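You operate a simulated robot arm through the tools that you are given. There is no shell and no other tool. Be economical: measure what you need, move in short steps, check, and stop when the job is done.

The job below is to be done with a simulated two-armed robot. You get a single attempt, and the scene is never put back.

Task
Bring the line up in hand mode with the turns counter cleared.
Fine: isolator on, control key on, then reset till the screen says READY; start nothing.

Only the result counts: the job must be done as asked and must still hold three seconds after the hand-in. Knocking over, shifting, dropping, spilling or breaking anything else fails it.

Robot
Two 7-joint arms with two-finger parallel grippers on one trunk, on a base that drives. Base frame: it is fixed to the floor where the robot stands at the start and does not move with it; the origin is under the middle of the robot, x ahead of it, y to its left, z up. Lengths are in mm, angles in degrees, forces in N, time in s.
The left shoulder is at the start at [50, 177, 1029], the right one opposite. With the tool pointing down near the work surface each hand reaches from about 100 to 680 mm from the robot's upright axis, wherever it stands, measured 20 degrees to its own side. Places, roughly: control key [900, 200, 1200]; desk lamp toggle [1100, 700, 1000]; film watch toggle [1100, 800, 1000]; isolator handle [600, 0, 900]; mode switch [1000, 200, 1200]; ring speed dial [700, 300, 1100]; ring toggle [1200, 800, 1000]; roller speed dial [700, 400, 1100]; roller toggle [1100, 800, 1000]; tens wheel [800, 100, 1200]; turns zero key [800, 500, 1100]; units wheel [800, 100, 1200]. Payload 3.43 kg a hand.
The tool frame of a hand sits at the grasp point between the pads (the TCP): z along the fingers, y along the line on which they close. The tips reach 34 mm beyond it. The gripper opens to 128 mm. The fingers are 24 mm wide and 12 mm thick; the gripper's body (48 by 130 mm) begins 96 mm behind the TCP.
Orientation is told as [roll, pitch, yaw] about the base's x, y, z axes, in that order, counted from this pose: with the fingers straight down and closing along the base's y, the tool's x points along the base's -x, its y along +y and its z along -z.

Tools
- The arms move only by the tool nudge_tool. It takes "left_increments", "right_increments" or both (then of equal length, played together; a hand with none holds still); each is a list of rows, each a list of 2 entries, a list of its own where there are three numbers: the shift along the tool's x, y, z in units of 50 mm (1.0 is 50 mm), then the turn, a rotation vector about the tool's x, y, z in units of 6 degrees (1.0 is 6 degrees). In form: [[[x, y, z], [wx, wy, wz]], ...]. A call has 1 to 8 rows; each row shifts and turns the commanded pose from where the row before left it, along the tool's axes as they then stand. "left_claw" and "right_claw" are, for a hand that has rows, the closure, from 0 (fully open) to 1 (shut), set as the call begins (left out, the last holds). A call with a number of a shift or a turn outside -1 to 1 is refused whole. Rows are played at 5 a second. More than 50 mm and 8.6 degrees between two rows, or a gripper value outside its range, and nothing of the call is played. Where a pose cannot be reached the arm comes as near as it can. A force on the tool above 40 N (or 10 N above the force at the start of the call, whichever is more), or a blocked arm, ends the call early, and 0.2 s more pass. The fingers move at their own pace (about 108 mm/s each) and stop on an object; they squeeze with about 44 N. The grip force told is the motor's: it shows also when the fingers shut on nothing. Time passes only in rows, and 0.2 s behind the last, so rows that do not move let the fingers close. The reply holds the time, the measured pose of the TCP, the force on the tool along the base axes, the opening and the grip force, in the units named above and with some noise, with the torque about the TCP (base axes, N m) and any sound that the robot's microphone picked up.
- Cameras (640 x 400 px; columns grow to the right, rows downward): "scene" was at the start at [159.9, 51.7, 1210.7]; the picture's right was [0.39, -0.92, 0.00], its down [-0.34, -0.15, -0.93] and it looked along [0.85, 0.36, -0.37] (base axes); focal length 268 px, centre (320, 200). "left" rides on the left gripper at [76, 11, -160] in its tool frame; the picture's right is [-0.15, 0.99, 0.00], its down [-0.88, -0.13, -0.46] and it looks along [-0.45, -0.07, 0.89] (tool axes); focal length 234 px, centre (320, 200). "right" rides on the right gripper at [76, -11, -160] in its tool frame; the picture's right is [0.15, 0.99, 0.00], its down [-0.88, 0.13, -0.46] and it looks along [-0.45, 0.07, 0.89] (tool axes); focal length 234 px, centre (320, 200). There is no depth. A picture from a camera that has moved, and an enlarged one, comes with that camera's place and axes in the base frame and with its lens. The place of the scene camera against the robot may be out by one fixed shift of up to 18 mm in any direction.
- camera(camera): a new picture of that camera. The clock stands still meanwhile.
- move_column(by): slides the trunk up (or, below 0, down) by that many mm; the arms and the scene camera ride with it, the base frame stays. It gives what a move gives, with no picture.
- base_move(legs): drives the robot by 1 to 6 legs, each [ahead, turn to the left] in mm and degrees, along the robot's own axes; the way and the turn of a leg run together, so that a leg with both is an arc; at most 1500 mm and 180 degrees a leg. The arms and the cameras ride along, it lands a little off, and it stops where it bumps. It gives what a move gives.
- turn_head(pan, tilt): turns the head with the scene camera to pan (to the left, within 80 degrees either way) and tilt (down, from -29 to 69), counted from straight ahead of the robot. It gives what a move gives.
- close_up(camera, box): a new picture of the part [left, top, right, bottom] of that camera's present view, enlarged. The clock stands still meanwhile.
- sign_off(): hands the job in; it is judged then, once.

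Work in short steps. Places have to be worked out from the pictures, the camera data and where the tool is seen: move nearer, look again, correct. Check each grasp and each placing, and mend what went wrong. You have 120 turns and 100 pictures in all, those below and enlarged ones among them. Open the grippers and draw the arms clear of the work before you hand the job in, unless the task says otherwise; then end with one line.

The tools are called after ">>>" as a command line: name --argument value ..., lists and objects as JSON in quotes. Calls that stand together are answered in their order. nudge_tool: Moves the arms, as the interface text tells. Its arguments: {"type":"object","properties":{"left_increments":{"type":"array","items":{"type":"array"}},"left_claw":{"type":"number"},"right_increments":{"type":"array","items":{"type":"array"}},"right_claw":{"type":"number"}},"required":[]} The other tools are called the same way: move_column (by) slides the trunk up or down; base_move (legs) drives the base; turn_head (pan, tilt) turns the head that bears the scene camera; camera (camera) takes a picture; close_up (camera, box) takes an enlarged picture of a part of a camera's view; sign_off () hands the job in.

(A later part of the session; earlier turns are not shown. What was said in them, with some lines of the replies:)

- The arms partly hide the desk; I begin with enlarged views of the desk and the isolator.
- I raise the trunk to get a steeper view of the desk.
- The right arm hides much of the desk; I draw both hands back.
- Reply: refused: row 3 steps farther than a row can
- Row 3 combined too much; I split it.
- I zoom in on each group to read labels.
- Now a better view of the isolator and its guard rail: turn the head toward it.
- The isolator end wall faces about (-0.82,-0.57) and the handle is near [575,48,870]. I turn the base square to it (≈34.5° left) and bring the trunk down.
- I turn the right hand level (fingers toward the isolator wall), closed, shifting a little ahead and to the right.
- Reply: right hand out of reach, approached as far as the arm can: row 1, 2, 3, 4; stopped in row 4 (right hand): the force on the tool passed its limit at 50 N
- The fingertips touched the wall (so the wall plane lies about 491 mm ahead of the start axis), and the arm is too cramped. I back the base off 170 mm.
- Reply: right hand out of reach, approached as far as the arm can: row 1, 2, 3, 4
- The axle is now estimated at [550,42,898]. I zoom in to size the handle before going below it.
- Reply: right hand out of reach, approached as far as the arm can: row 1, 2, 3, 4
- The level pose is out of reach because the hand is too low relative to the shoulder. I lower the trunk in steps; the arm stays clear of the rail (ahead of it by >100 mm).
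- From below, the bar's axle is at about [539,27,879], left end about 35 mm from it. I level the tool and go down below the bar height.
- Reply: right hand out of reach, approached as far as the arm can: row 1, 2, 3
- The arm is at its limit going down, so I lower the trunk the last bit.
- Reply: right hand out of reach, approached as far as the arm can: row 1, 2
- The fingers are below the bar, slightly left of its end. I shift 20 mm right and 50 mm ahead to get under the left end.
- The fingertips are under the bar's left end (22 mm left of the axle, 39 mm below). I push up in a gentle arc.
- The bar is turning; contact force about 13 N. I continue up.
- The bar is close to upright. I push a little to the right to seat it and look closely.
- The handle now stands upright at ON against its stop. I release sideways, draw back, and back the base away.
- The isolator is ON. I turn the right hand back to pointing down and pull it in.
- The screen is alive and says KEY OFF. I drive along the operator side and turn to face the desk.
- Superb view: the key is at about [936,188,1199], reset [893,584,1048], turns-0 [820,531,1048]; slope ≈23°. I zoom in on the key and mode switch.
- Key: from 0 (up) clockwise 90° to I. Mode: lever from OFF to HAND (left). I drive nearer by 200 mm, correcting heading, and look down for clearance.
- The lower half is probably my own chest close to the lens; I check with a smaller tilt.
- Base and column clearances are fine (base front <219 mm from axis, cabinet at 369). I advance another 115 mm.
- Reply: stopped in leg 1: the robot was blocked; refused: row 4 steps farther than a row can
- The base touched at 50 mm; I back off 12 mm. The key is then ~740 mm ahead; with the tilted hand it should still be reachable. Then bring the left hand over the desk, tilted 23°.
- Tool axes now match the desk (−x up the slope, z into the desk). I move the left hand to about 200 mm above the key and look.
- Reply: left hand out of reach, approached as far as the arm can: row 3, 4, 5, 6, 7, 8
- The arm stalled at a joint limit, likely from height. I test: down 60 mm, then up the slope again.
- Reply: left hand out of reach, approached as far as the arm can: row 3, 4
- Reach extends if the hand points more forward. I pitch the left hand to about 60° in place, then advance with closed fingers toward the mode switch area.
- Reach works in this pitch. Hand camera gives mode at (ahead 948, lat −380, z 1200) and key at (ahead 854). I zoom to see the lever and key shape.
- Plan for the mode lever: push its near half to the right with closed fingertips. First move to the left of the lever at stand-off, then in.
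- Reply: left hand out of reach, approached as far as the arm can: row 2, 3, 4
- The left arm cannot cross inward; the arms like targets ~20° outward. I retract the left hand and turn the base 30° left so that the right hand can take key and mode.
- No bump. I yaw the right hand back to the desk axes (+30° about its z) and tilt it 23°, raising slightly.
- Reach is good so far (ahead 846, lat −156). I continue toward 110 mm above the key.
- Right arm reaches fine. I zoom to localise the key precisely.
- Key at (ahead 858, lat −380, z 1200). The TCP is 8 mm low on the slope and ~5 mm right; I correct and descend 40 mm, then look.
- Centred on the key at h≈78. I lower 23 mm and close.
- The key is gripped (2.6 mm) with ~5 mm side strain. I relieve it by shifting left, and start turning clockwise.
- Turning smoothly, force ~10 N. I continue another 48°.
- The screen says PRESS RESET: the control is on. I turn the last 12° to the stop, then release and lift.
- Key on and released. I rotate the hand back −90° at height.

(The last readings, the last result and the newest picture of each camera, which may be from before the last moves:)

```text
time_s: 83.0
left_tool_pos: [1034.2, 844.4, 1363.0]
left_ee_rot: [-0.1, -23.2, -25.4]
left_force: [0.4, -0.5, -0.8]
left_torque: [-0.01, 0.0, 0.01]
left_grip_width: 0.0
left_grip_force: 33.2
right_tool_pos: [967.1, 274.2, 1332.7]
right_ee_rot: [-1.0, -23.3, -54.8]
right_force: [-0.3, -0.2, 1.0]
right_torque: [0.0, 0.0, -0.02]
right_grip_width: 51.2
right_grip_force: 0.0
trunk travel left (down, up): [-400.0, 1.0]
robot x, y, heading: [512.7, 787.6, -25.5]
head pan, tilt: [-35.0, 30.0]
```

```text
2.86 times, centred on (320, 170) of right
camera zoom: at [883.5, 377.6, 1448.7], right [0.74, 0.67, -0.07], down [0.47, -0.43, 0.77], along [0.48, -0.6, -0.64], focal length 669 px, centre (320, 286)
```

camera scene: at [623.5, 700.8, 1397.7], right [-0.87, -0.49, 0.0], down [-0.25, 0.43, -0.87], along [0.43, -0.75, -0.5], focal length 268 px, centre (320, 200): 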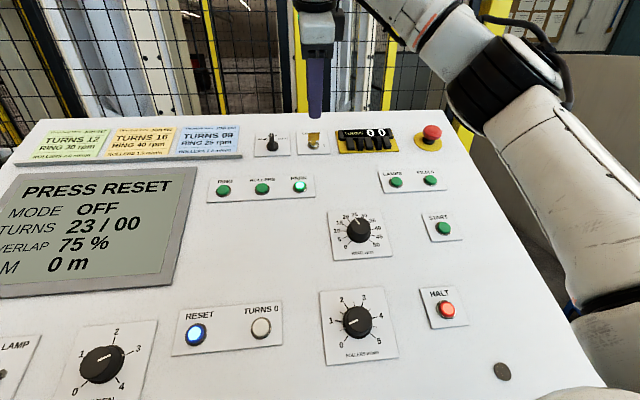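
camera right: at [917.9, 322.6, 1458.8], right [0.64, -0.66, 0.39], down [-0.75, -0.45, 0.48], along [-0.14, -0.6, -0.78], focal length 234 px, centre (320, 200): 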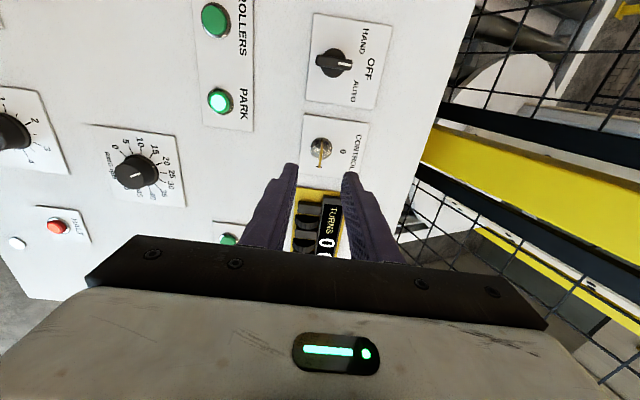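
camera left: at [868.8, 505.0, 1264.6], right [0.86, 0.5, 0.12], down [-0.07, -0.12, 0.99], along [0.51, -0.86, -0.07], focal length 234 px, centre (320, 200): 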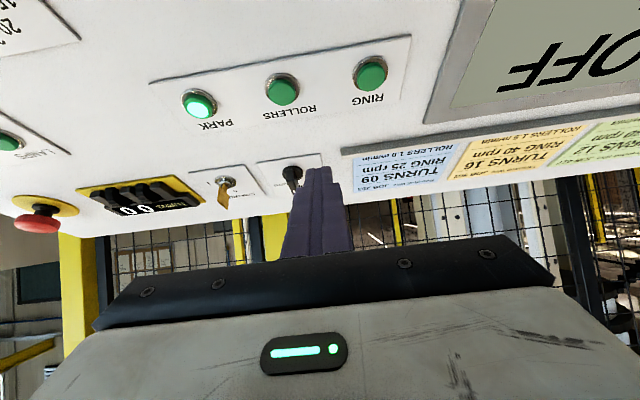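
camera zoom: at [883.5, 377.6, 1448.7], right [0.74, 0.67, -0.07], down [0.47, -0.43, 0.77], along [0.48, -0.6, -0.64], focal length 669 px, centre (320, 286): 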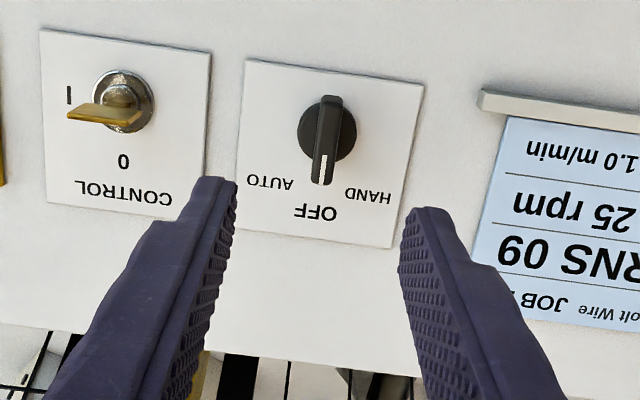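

The key shows I. The mode knob axis is at (ahead 952, lat −379), right under the TCP (h≈144). I descend 60 mm, check, then the rest.

>>> nudge_tool --right_increments '[[[0, 0, 0.8], [0, 0, 0]], [[0, 0, 0.7], [0, 0, 0]]]'

>>> close_up --camera "right" --box '[220, 100, 420, 240]'

>>> close_up --camera "scene" --box '[200, 70, 340, 160]'

```text
time_s: 83.6
left_tool_pos: [1032.7, 843.1, 1364.1]
left_ee_rot: [0.0, -23.3, -25.4]
left_force: [-0.1, 0.0, 0.1]
left_torque: [0.02, -0.01, 0.01]
left_grip_width: 0.1
left_grip_force: 33.3
right_tool_pos: [982.4, 247.0, 1263.2]
right_ee_rot: [-0.9, -23.3, -54.9]
right_force: [0.9, -0.6, 0.1]
right_torque: [0.02, 0.0, -0.03]
right_grip_width: 51.4
right_grip_force: 0.1
trunk travel left (down, up): [-400.0, 1.0]
robot x, y, heading: [514.4, 796.0, -25.7]
head pan, tilt: [-35.0, 30.0]
```

```text
2.86 times, centred on (320, 170) of right
camera zoom: at [898.4, 351.0, 1379.2], right [0.74, 0.67, -0.07], down [0.47, -0.44, 0.76], along [0.48, -0.6, -0.64], focal length 669 px, centre (320, 286)
```

zoom: 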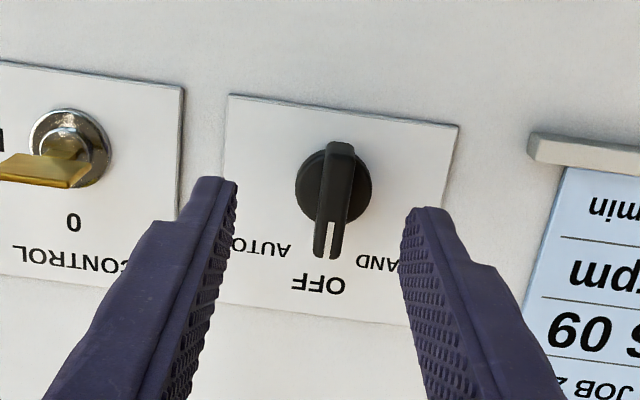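

```text
4.44 times, centred on (270, 115) of scene
camera zoom: at [623.9, 699.2, 1397.6], right [-0.87, -0.49, 0.0], down [-0.25, 0.44, -0.87], along [0.43, -0.75, -0.5], focal length 1191 px, centre (542, 578)
```

zoom: 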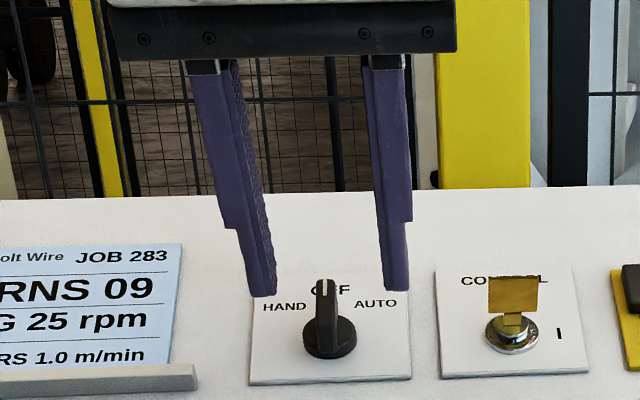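

Well aligned; I lower 20 mm and close.

>>> nudge_tool --right_increments '[[[0, 0.06, 0.4], [0, 0, 0]]]'

>>> nudge_tool --right_increments '[[[0, 0, 0], [0, 0, 0]], [[0, 0, 0], [0, 0, 0]], [[0, 0, 0], [0, 0, 0]]]' --right_claw 1

>>> close_up --camera "scene" --box '[200, 70, 340, 160]'

```text
time_s: 84.0
left_tool_pos: [1032.4, 842.2, 1363.6]
left_ee_rot: [-0.1, -23.2, -25.5]
left_force: [0.4, -0.1, -0.3]
left_torque: [0.0, 0.03, -0.02]
left_grip_width: 0.0
left_grip_force: 33.6
right_tool_pos: [991.3, 243.3, 1244.5]
right_ee_rot: [-1.0, -23.2, -54.9]
right_force: [0.4, 0.4, 0.9]
right_torque: [0.02, 0.02, -0.03]
right_grip_width: 51.3
right_grip_force: 0.1
trunk travel left (down, up): [-400.0, 1.0]
robot x, y, heading: [514.6, 794.6, -25.7]
head pan, tilt: [-35.0, 30.0]
```

```text
time_s: 84.8
left_tool_pos: [1032.6, 842.9, 1364.5]
left_ee_rot: [-0.1, -23.3, -25.4]
left_force: [0.0, -0.7, -0.2]
left_torque: [0.0, -0.02, 0.0]
left_grip_width: 0.0
left_grip_force: 33.4
right_tool_pos: [988.6, 243.1, 1245.5]
right_ee_rot: [-0.8, -23.3, -54.9]
right_force: [-2.5, 2.0, -1.2]
right_torque: [0.06, -0.52, 0.21]
right_grip_width: 9.6
right_grip_force: 44.0
trunk travel left (down, up): [-400.0, 1.0]
robot x, y, heading: [510.6, 791.5, -25.5]
head pan, tilt: [-35.0, 30.0]
```

```text
4.44 times, centred on (270, 115) of scene
camera zoom: at [623.7, 699.6, 1397.6], right [-0.87, -0.49, 0.0], down [-0.25, 0.44, -0.87], along [0.43, -0.75, -0.5], focal length 1191 px, centre (542, 578)
```

zoom: 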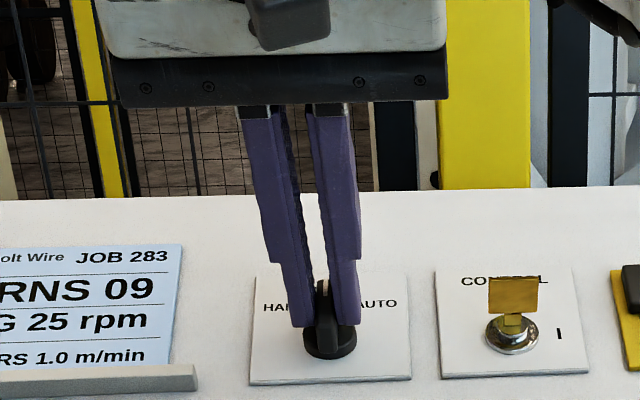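

The lever is gripped (9.6 mm). I turn counter-clockwise in small steps, watching the screen.

>>> nudge_tool --right_increments '[[[0, 0, 0], [0, 0, -1]], [[0, 0, 0], [0, 0, -1]], [[0, 0, 0], [0, 0, -1]], [[0, 0, 0], [0, 0, -1]], [[0, 0, 0], [0, 0, -1]], [[0, 0, 0], [0, 0, -1]], [[0, 0, 0], [0, 0, -1]]]'

>>> camera --camera "scene"

```text
time_s: 86.4
left_tool_pos: [1032.3, 843.9, 1364.5]
left_ee_rot: [-0.3, -23.3, -25.4]
left_force: [0.3, 0.6, 0.1]
left_torque: [-0.02, 0.01, -0.02]
left_grip_width: 0.0
left_grip_force: 33.4
right_tool_pos: [990.9, 245.1, 1244.7]
right_ee_rot: [-15.9, -17.4, -13.4]
right_force: [5.2, 4.2, 1.5]
right_torque: [-0.02, -1.25, 0.49]
right_grip_width: 9.6
right_grip_force: 43.2
right hand out of reach, approached as far as the arm can: row 7
trunk travel left (down, up): [-400.0, 1.0]
robot x, y, heading: [511.1, 792.3, -25.5]
head pan, tilt: [-35.0, 30.0]
```

```text
38 pictures are left
camera scene: at [624.6, 700.3, 1397.7], right [-0.87, -0.49, 0.0], down [-0.25, 0.43, -0.87], along [0.43, -0.75, -0.5], focal length 268 px, centre (320, 200)
```

scene: 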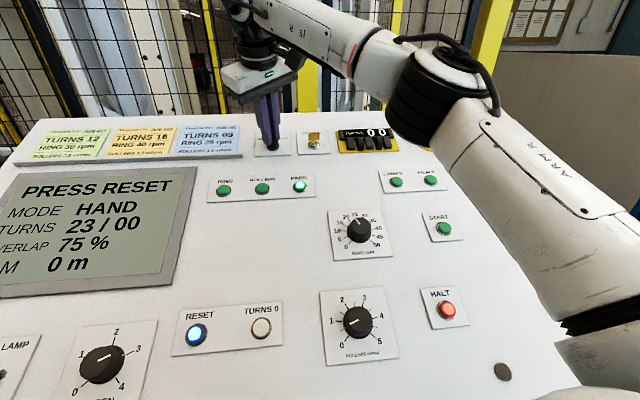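

MODE reads HAND. I release, lift, and check it stays.

>>> nudge_tool --right_increments '[[[0, 0, 0], [0, 0, 0]], [[0, 0, 0], [0, 0, 0]], [[0, 0, -0.8], [0, 0, 0]], [[0, 0, -1], [0, 0, 0]]]' --right_claw 0.65

>>> close_up --camera "scene" --box '[0, 70, 340, 300]'

>>> close_up --camera "scene" --box '[230, 115, 340, 165]'

```text
time_s: 87.4
left_tool_pos: [1031.6, 843.3, 1362.8]
left_ee_rot: [-0.1, -23.2, -25.4]
left_force: [1.1, -0.4, 0.1]
left_torque: [0.06, 0.02, 0.01]
left_grip_width: 0.2
left_grip_force: 32.9
right_tool_pos: [971.6, 263.9, 1301.6]
right_ee_rot: [-15.7, -17.5, -14.1]
right_force: [-0.5, -0.2, -0.3]
right_torque: [0.02, 0.03, 0.03]
right_grip_width: 44.7
right_grip_force: 0.0
right hand out of reach, approached as far as the arm can: row 4
trunk travel left (down, up): [-400.0, 1.0]
robot x, y, heading: [513.2, 793.1, -25.6]
head pan, tilt: [-35.0, 30.0]
```

```text
1.74 times, centred on (170, 185) of scene
camera zoom: at [624.3, 698.8, 1397.5], right [-0.87, -0.49, 0.0], down [-0.25, 0.44, -0.87], along [0.43, -0.75, -0.5], focal length 466 px, centre (581, 226)
```

zoom: 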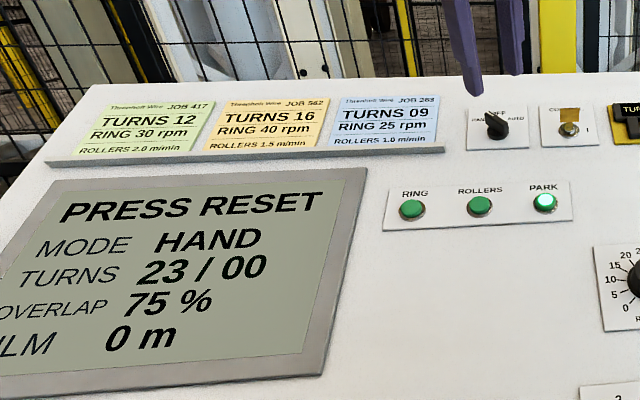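

```text
5.82 times, centred on (285, 140) of scene
camera zoom: at [624.3, 698.8, 1397.5], right [-0.87, -0.49, 0.0], down [-0.25, 0.44, -0.87], along [0.43, -0.75, -0.5], focal length 1559 px, centre (524, 549)
```

zoom: 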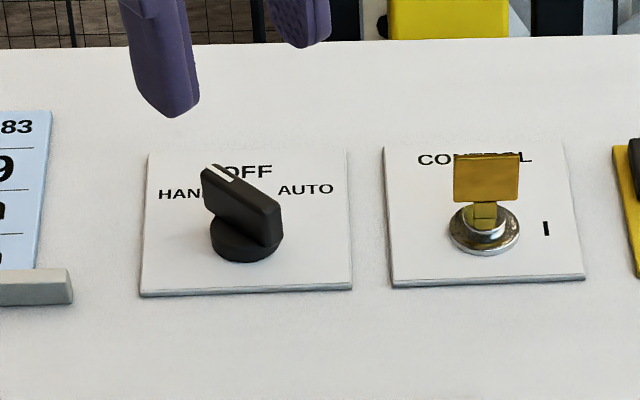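

Mode at HAND, key at I. I turn the right hand back to the desk axes, then slide down the slope toward TURNS 0/RESET, fingers closing.

>>> nudge_tool --right_increments '[[[0, 0, 0], [0, 0, 1]], [[0, 0, 0], [0, 0, 1]], [[0, 0, 0], [0, 0, 1]], [[0, 0, 0], [0, 0, 1]], [[0, 0, 0], [0, 0, 1]], [[0, 0, 0], [0, 0, 1]], [[0, 0, 0], [0, 0, 0.8]]]' --right_claw 1

>>> nudge_tool --right_increments '[[[0.9, 0.2, 0], [0, 0, 0]], [[0.9, 0.2, 0], [0, 0, 0]], [[0.9, 0.2, 0], [0, 0, 0]], [[0.9, 0.2, 0], [0, 0, 0]], [[0.9, 0.2, 0], [0, 0, 0]], [[0.9, 0.2, 0], [0, 0, 0]]]'

>>> camera --camera "right"

```text
time_s: 89.0
left_tool_pos: [1031.9, 842.5, 1363.7]
left_ee_rot: [-0.1, -23.2, -25.5]
left_force: [-0.3, 0.1, 0.1]
left_torque: [-0.02, -0.03, 0.0]
left_grip_width: 0.0
left_grip_force: 33.3
right_tool_pos: [972.8, 262.3, 1304.1]
right_ee_rot: [-0.2, -23.3, -57.1]
right_force: [0.2, 0.3, -0.3]
right_torque: [0.0, -0.03, -0.02]
right_grip_width: 0.1
right_grip_force: 33.2
trunk travel left (down, up): [-400.0, 1.0]
robot x, y, heading: [510.5, 792.4, -25.6]
head pan, tilt: [-35.0, 30.0]
```

```text
time_s: 90.4
left_tool_pos: [1032.3, 843.7, 1364.1]
left_ee_rot: [-0.1, -23.3, -25.4]
left_force: [0.4, 0.4, 0.6]
left_torque: [0.0, -0.01, -0.04]
left_grip_width: 0.1
left_grip_force: 33.0
right_tool_pos: [887.4, 504.8, 1197.6]
right_ee_rot: [-0.2, -23.4, -56.9]
right_force: [0.4, 0.4, 0.3]
right_torque: [-0.03, -0.01, -0.01]
right_grip_width: 0.0
right_grip_force: 33.2
trunk travel left (down, up): [-400.0, 1.0]
robot x, y, heading: [512.9, 790.9, -25.8]
head pan, tilt: [-35.0, 30.0]
```

```text
35 pictures are left
camera right: at [805.5, 610.1, 1314.3], right [0.76, 0.65, -0.06], down [0.45, -0.45, 0.77], along [0.47, -0.61, -0.64], focal length 234 px, centre (320, 200)
```

right: 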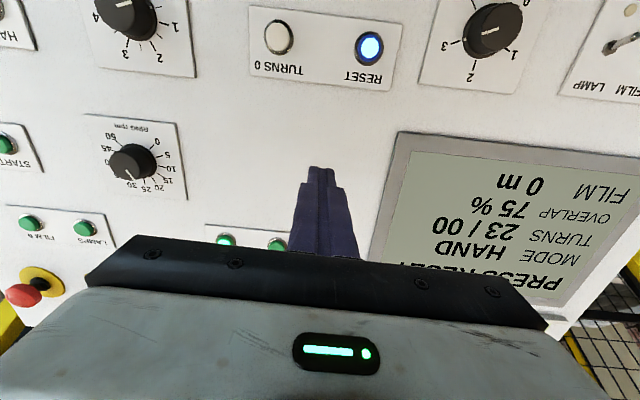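

RESET is at (ahead 1049, lat −31, z 1051), TURNS 0 at (961, −34). I move above RESET.

>>> nudge_tool --right_increments '[[[0.73, 0.19, 0], [0, 0, 0]], [[0.73, 0.19, 0], [0, 0, 0]], [[0.73, 0.19, 0], [0, 0, 0]], [[0, 0, 0.5], [0, 0, 0]], [[0, 0, 0.5], [0, 0, 0]]]'

>>> close_up --camera "right" --box '[220, 90, 420, 230]'

>>> close_up --camera "scene" --box '[130, 250, 310, 370]'

```text
time_s: 91.6
left_tool_pos: [1033.2, 843.5, 1364.5]
left_ee_rot: [-0.1, -23.4, -25.4]
left_force: [-0.2, 0.0, 0.1]
left_torque: [-0.03, 0.02, -0.02]
left_grip_width: 0.0
left_grip_force: 32.8
right_tool_pos: [868.7, 586.5, 1105.7]
right_ee_rot: [-0.1, -23.3, -56.8]
right_force: [-0.4, 0.2, 0.6]
right_torque: [-0.01, -0.02, 0.0]
right_grip_width: 0.1
right_grip_force: 33.0
trunk travel left (down, up): [-400.0, 1.0]
robot x, y, heading: [513.2, 796.8, -25.7]
head pan, tilt: [-35.0, 30.0]
```

```text
2.86 times, centred on (320, 160) of right
camera zoom: at [786.2, 691.3, 1221.3], right [0.76, 0.65, -0.06], down [0.45, -0.45, 0.77], along [0.47, -0.61, -0.64], focal length 669 px, centre (320, 314)
```

zoom: 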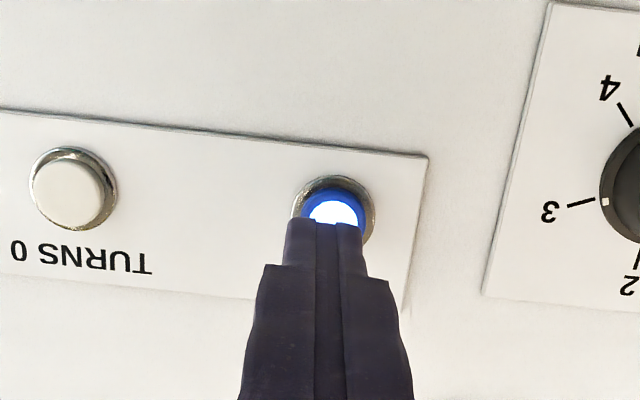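

```text
3.33 times, centred on (220, 310) of scene
camera zoom: at [624.1, 699.7, 1397.6], right [-0.87, -0.49, 0.0], down [-0.25, 0.44, -0.87], along [0.43, -0.75, -0.5], focal length 893 px, centre (653, -167)
```

zoom: 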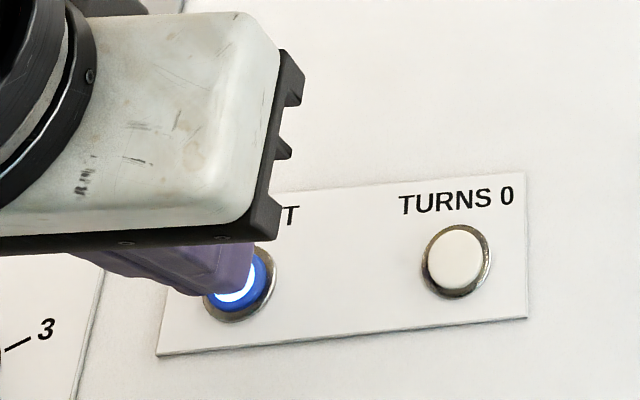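

Aligned over RESET, tip about 25 mm above it. I press down in small steps.

>>> nudge_tool --right_increments '[[[0, 0, 0.4], [0, 0, 0]], [[0, 0, 0.1], [0, 0, 0]], [[0, 0, 0.06], [0, 0, 0]]]'

>>> camera --camera "scene"

```text
time_s: 92.4
left_tool_pos: [1031.2, 843.7, 1364.5]
left_ee_rot: [-0.1, -23.3, -25.4]
left_force: [0.1, 0.0, 0.3]
left_torque: [-0.01, 0.0, -0.03]
left_grip_width: 0.0
left_grip_force: 33.1
right_tool_pos: [872.5, 577.3, 1081.1]
right_ee_rot: [-0.1, -23.4, -56.9]
right_force: [-1.9, 0.2, 6.6]
right_torque: [-0.05, -0.03, -0.01]
right_grip_width: 0.0
right_grip_force: 32.5
trunk travel left (down, up): [-400.0, 1.0]
robot x, y, heading: [511.9, 793.6, -25.7]
head pan, tilt: [-35.0, 30.0]
heard: click
```

```text
32 pictures are left
camera scene: at [623.2, 699.8, 1397.8], right [-0.87, -0.49, 0.0], down [-0.25, 0.44, -0.87], along [0.43, -0.75, -0.5], focal length 268 px, centre (320, 200)
```

scene: 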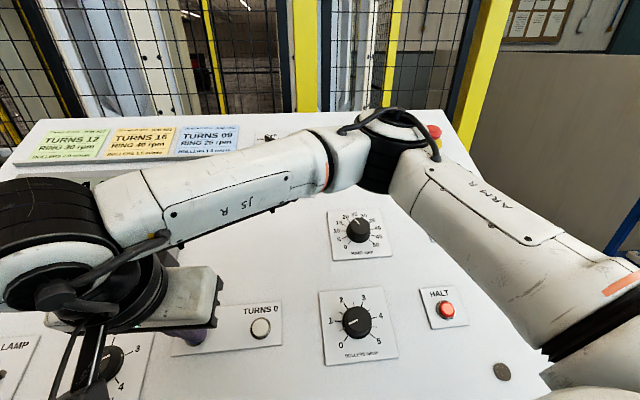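

A click. I hold it for about 1.6 s, then lift to read the screen.

>>> nudge_tool --right_increments '[[[0, 0, 0.03], [0, 0, 0]], [[0, 0, 0], [0, 0, 0]], [[0, 0, 0], [0, 0, 0]], [[0, 0, 0], [0, 0, 0]], [[0, 0, 0], [0, 0, 0]], [[0, 0, 0], [0, 0, 0]], [[0, 0, 0], [0, 0, 0]], [[0, 0, 0], [0, 0, 0]]]'

>>> camera --camera "left"

>>> camera --camera "right"

```text
time_s: 94.2
left_tool_pos: [1030.4, 843.9, 1364.7]
left_ee_rot: [-0.1, -23.3, -25.3]
left_force: [-0.1, 0.4, 0.7]
left_torque: [0.01, -0.01, 0.01]
left_grip_width: 0.0
left_grip_force: 33.3
right_tool_pos: [872.6, 578.2, 1080.8]
right_ee_rot: [0.0, -23.6, -56.9]
right_force: [-4.8, 1.2, 18.7]
right_torque: [-0.1, -0.05, -0.03]
right_grip_width: 0.0
right_grip_force: 33.4
trunk travel left (down, up): [-400.0, 1.0]
robot x, y, heading: [512.0, 795.5, -25.6]
head pan, tilt: [-35.0, 30.0]
```

```text
31 pictures are left
camera left: at [914.8, 909.5, 1483.0], right [0.55, 0.84, 0.06], down [0.51, -0.39, 0.77], along [0.66, -0.39, -0.64], focal length 234 px, centre (320, 200)
```

left: 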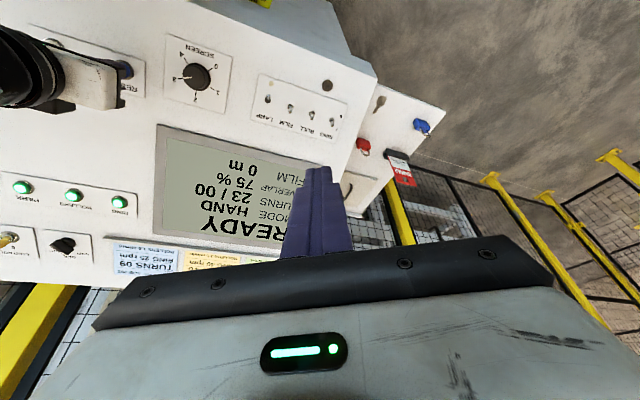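

```text
30 pictures are left
camera right: at [790.9, 681.9, 1196.5], right [0.76, 0.65, -0.06], down [0.45, -0.45, 0.77], along [0.47, -0.61, -0.64], focal length 234 px, centre (320, 200)
```

right: 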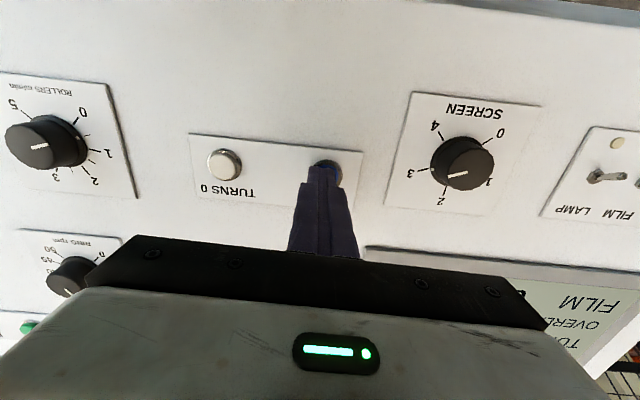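

The screen says READY. I lift 35 mm and move over TURNS 0.

>>> nudge_tool --right_increments '[[[0, 0, -0.75], [0, 0, 0]], [[-0.05, -0.86, 0], [0, 0, 0]], [[-0.05, -0.86, 0], [0, 0, 0]]]'

>>> close_up --camera "right" --box '[220, 90, 420, 230]'

>>> close_up --camera "scene" --box '[130, 250, 310, 370]'

```text
time_s: 95.0
left_tool_pos: [1031.5, 843.2, 1365.5]
left_ee_rot: [-0.1, -23.3, -25.4]
left_force: [-0.3, 1.5, 0.4]
left_torque: [0.01, -0.01, 0.0]
left_grip_width: 0.0
left_grip_force: 33.0
right_tool_pos: [794.8, 536.6, 1114.8]
right_ee_rot: [-0.2, -23.3, -56.8]
right_force: [-0.1, -0.2, 0.2]
right_torque: [0.03, -0.03, 0.03]
right_grip_width: 0.1
right_grip_force: 33.4
trunk travel left (down, up): [-400.0, 1.0]
robot x, y, heading: [514.9, 796.5, -25.4]
head pan, tilt: [-35.0, 30.0]
```

```text
2.86 times, centred on (320, 160) of right
camera zoom: at [713.0, 642.1, 1231.5], right [0.76, 0.65, -0.06], down [0.45, -0.45, 0.77], along [0.47, -0.61, -0.64], focal length 669 px, centre (320, 314)
```

zoom: 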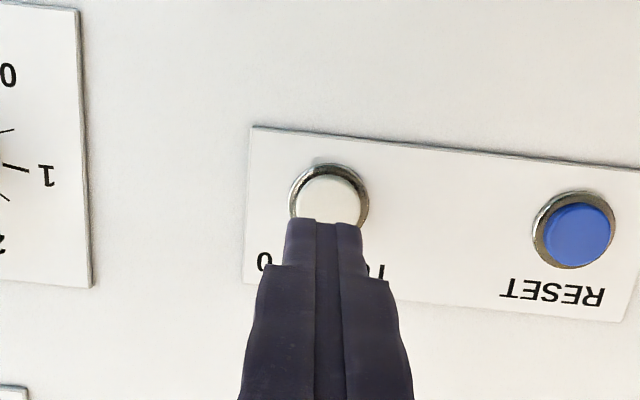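

```text
3.33 times, centred on (220, 310) of scene
camera zoom: at [623.2, 699.3, 1397.6], right [-0.87, -0.49, 0.0], down [-0.25, 0.44, -0.87], along [0.43, -0.75, -0.5], focal length 893 px, centre (653, -167)
```

zoom: 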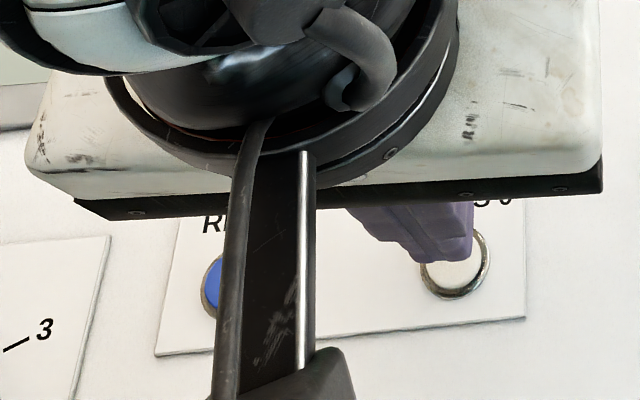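

Aligned over TURNS 0. I press down about 36 mm.

>>> nudge_tool --right_increments '[[[0, 0, 0.5], [0, 0, 0]], [[0, 0, 0.14], [0, 0, 0]], [[0, 0, 0.08], [0, 0, 0]], [[0, 0, 0], [0, 0, 0]]]'

>>> close_up --camera "left" --box '[0, 40, 340, 280]'

```text
time_s: 96.0
left_tool_pos: [1031.6, 843.0, 1363.8]
left_ee_rot: [0.0, -23.3, -25.4]
left_force: [-0.2, -0.8, 0.1]
left_torque: [0.0, 0.02, -0.01]
left_grip_width: 0.0
left_grip_force: 32.6
right_tool_pos: [804.0, 527.5, 1083.0]
right_ee_rot: [0.0, -23.4, -56.9]
right_force: [1.1, 0.5, 3.6]
right_torque: [0.0, -0.03, -0.01]
right_grip_width: 0.0
right_grip_force: 32.6
trunk travel left (down, up): [-400.0, 1.0]
robot x, y, heading: [511.6, 792.9, -25.5]
head pan, tilt: [-35.0, 30.0]
heard: click
```

```text
1.67 times, centred on (170, 160) of left
camera zoom: at [916.7, 908.7, 1482.4], right [0.55, 0.84, 0.06], down [0.51, -0.39, 0.77], along [0.66, -0.39, -0.64], focal length 390 px, centre (570, 267)
```

zoom: 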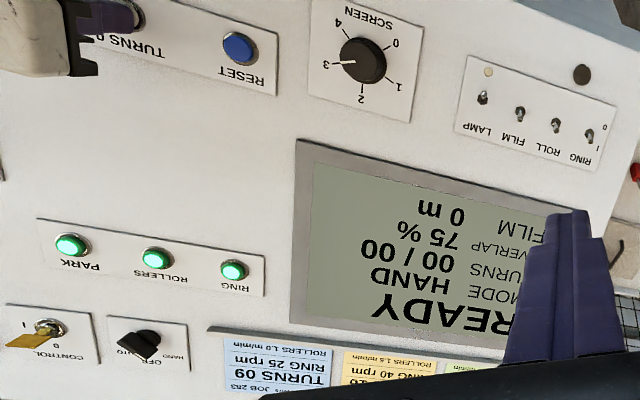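

READY, HAND, TURNS 00/00. I lift the right hand, open both grippers and back away.

>>> nudge_tool --right_increments '[[[0, 0, -0.8], [0, 0, 0]], [[0, 0, -0.9], [0, 0, 0]], [[0, 0, -0.9], [0, 0, 0]], [[0, 0, -0.9], [0, 0, 0]], [[0.8, 0, 0], [0, 0, 0]], [[0.8, 0, 0], [0, 0, 0]]]'

>>> base_move --legs '[[-300, 0]]'

>>> nudge_tool --right_increments '[[[0, 0, -0.1], [0, 0, 0]], [[0, 0, 0], [0, 0, 0]], [[0, 0, 0], [0, 0, 0]]]' --left_increments '[[[0, 0, -0.1], [0, 0, 0]], [[0, 0, 0], [0, 0, 0]], [[0, 0, 0], [0, 0, 0]]]' --right_claw 0 --left_claw 0

>>> camera --camera "scene"

```text
time_s: 97.4
left_tool_pos: [1031.9, 842.9, 1364.0]
left_ee_rot: [-0.1, -23.3, -25.4]
left_force: [-0.4, -0.2, 0.0]
left_torque: [-0.02, -0.01, 0.0]
left_grip_width: 0.2
left_grip_force: 32.9
right_tool_pos: [728.0, 646.2, 1210.9]
right_ee_rot: [-0.5, -22.3, -58.3]
right_force: [-0.1, 1.2, -0.2]
right_torque: [-0.03, -0.02, 0.0]
right_grip_width: 0.0
right_grip_force: 32.7
trunk travel left (down, up): [-400.0, 1.0]
robot x, y, heading: [511.6, 795.0, -25.7]
head pan, tilt: [-35.0, 30.0]
```

```text
time_s: 99.5
left_tool_pos: [763.1, 971.5, 1363.8]
left_ee_rot: [-0.1, -23.3, -25.6]
left_force: [0.6, -1.0, 0.6]
left_torque: [0.02, -0.01, -0.04]
left_grip_width: 0.0
left_grip_force: 33.1
right_tool_pos: [457.3, 775.7, 1211.4]
right_ee_rot: [-0.6, -22.5, -58.1]
right_force: [0.0, 0.9, -0.3]
right_torque: [-0.02, -0.03, -0.03]
right_grip_width: 0.1
right_grip_force: 32.7
trunk travel left (down, up): [-400.0, 1.0]
robot x, y, heading: [240.2, 920.0, -25.7]
head pan, tilt: [-35.0, 30.0]
```

```text
time_s: 100.3
left_tool_pos: [761.9, 971.9, 1367.6]
left_ee_rot: [-0.1, -23.4, -25.6]
left_force: [-0.6, 1.0, -0.2]
left_torque: [0.03, 0.01, 0.02]
left_grip_width: 128.0
left_grip_force: 0.0
right_tool_pos: [458.2, 775.4, 1213.5]
right_ee_rot: [-1.0, -22.4, -58.3]
right_force: [0.4, -0.3, 0.2]
right_torque: [0.03, 0.01, -0.03]
right_grip_width: 128.0
right_grip_force: 0.0
trunk travel left (down, up): [-400.0, 1.0]
robot x, y, heading: [239.2, 919.6, -25.7]
head pan, tilt: [-35.0, 30.0]
```

```text
26 pictures are left
camera scene: at [349.5, 825.0, 1402.2], right [-0.9, -0.43, 0.0], down [-0.2, 0.41, -0.89], along [0.39, -0.8, -0.46], focal length 268 px, centre (320, 200)
```

scene: 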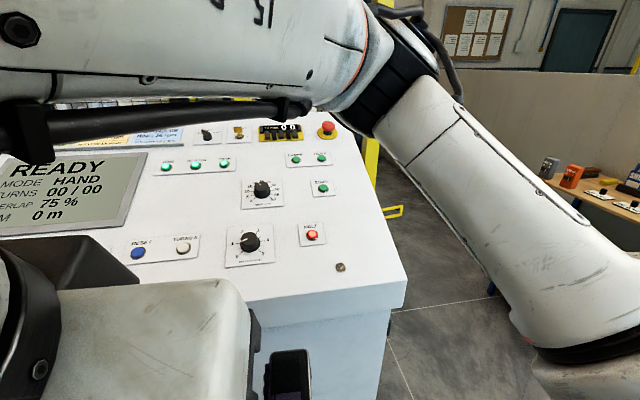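

The screen holds READY, HAND, TURNS 00/00, and nothing has been started. The arms are clear and the grippers open, so I hand in.

>>> sign_off

```text
The job is handed in.
```

The line is up in hand mode: isolator on, control key on, screen READY, turns counter at 00, and nothing started.
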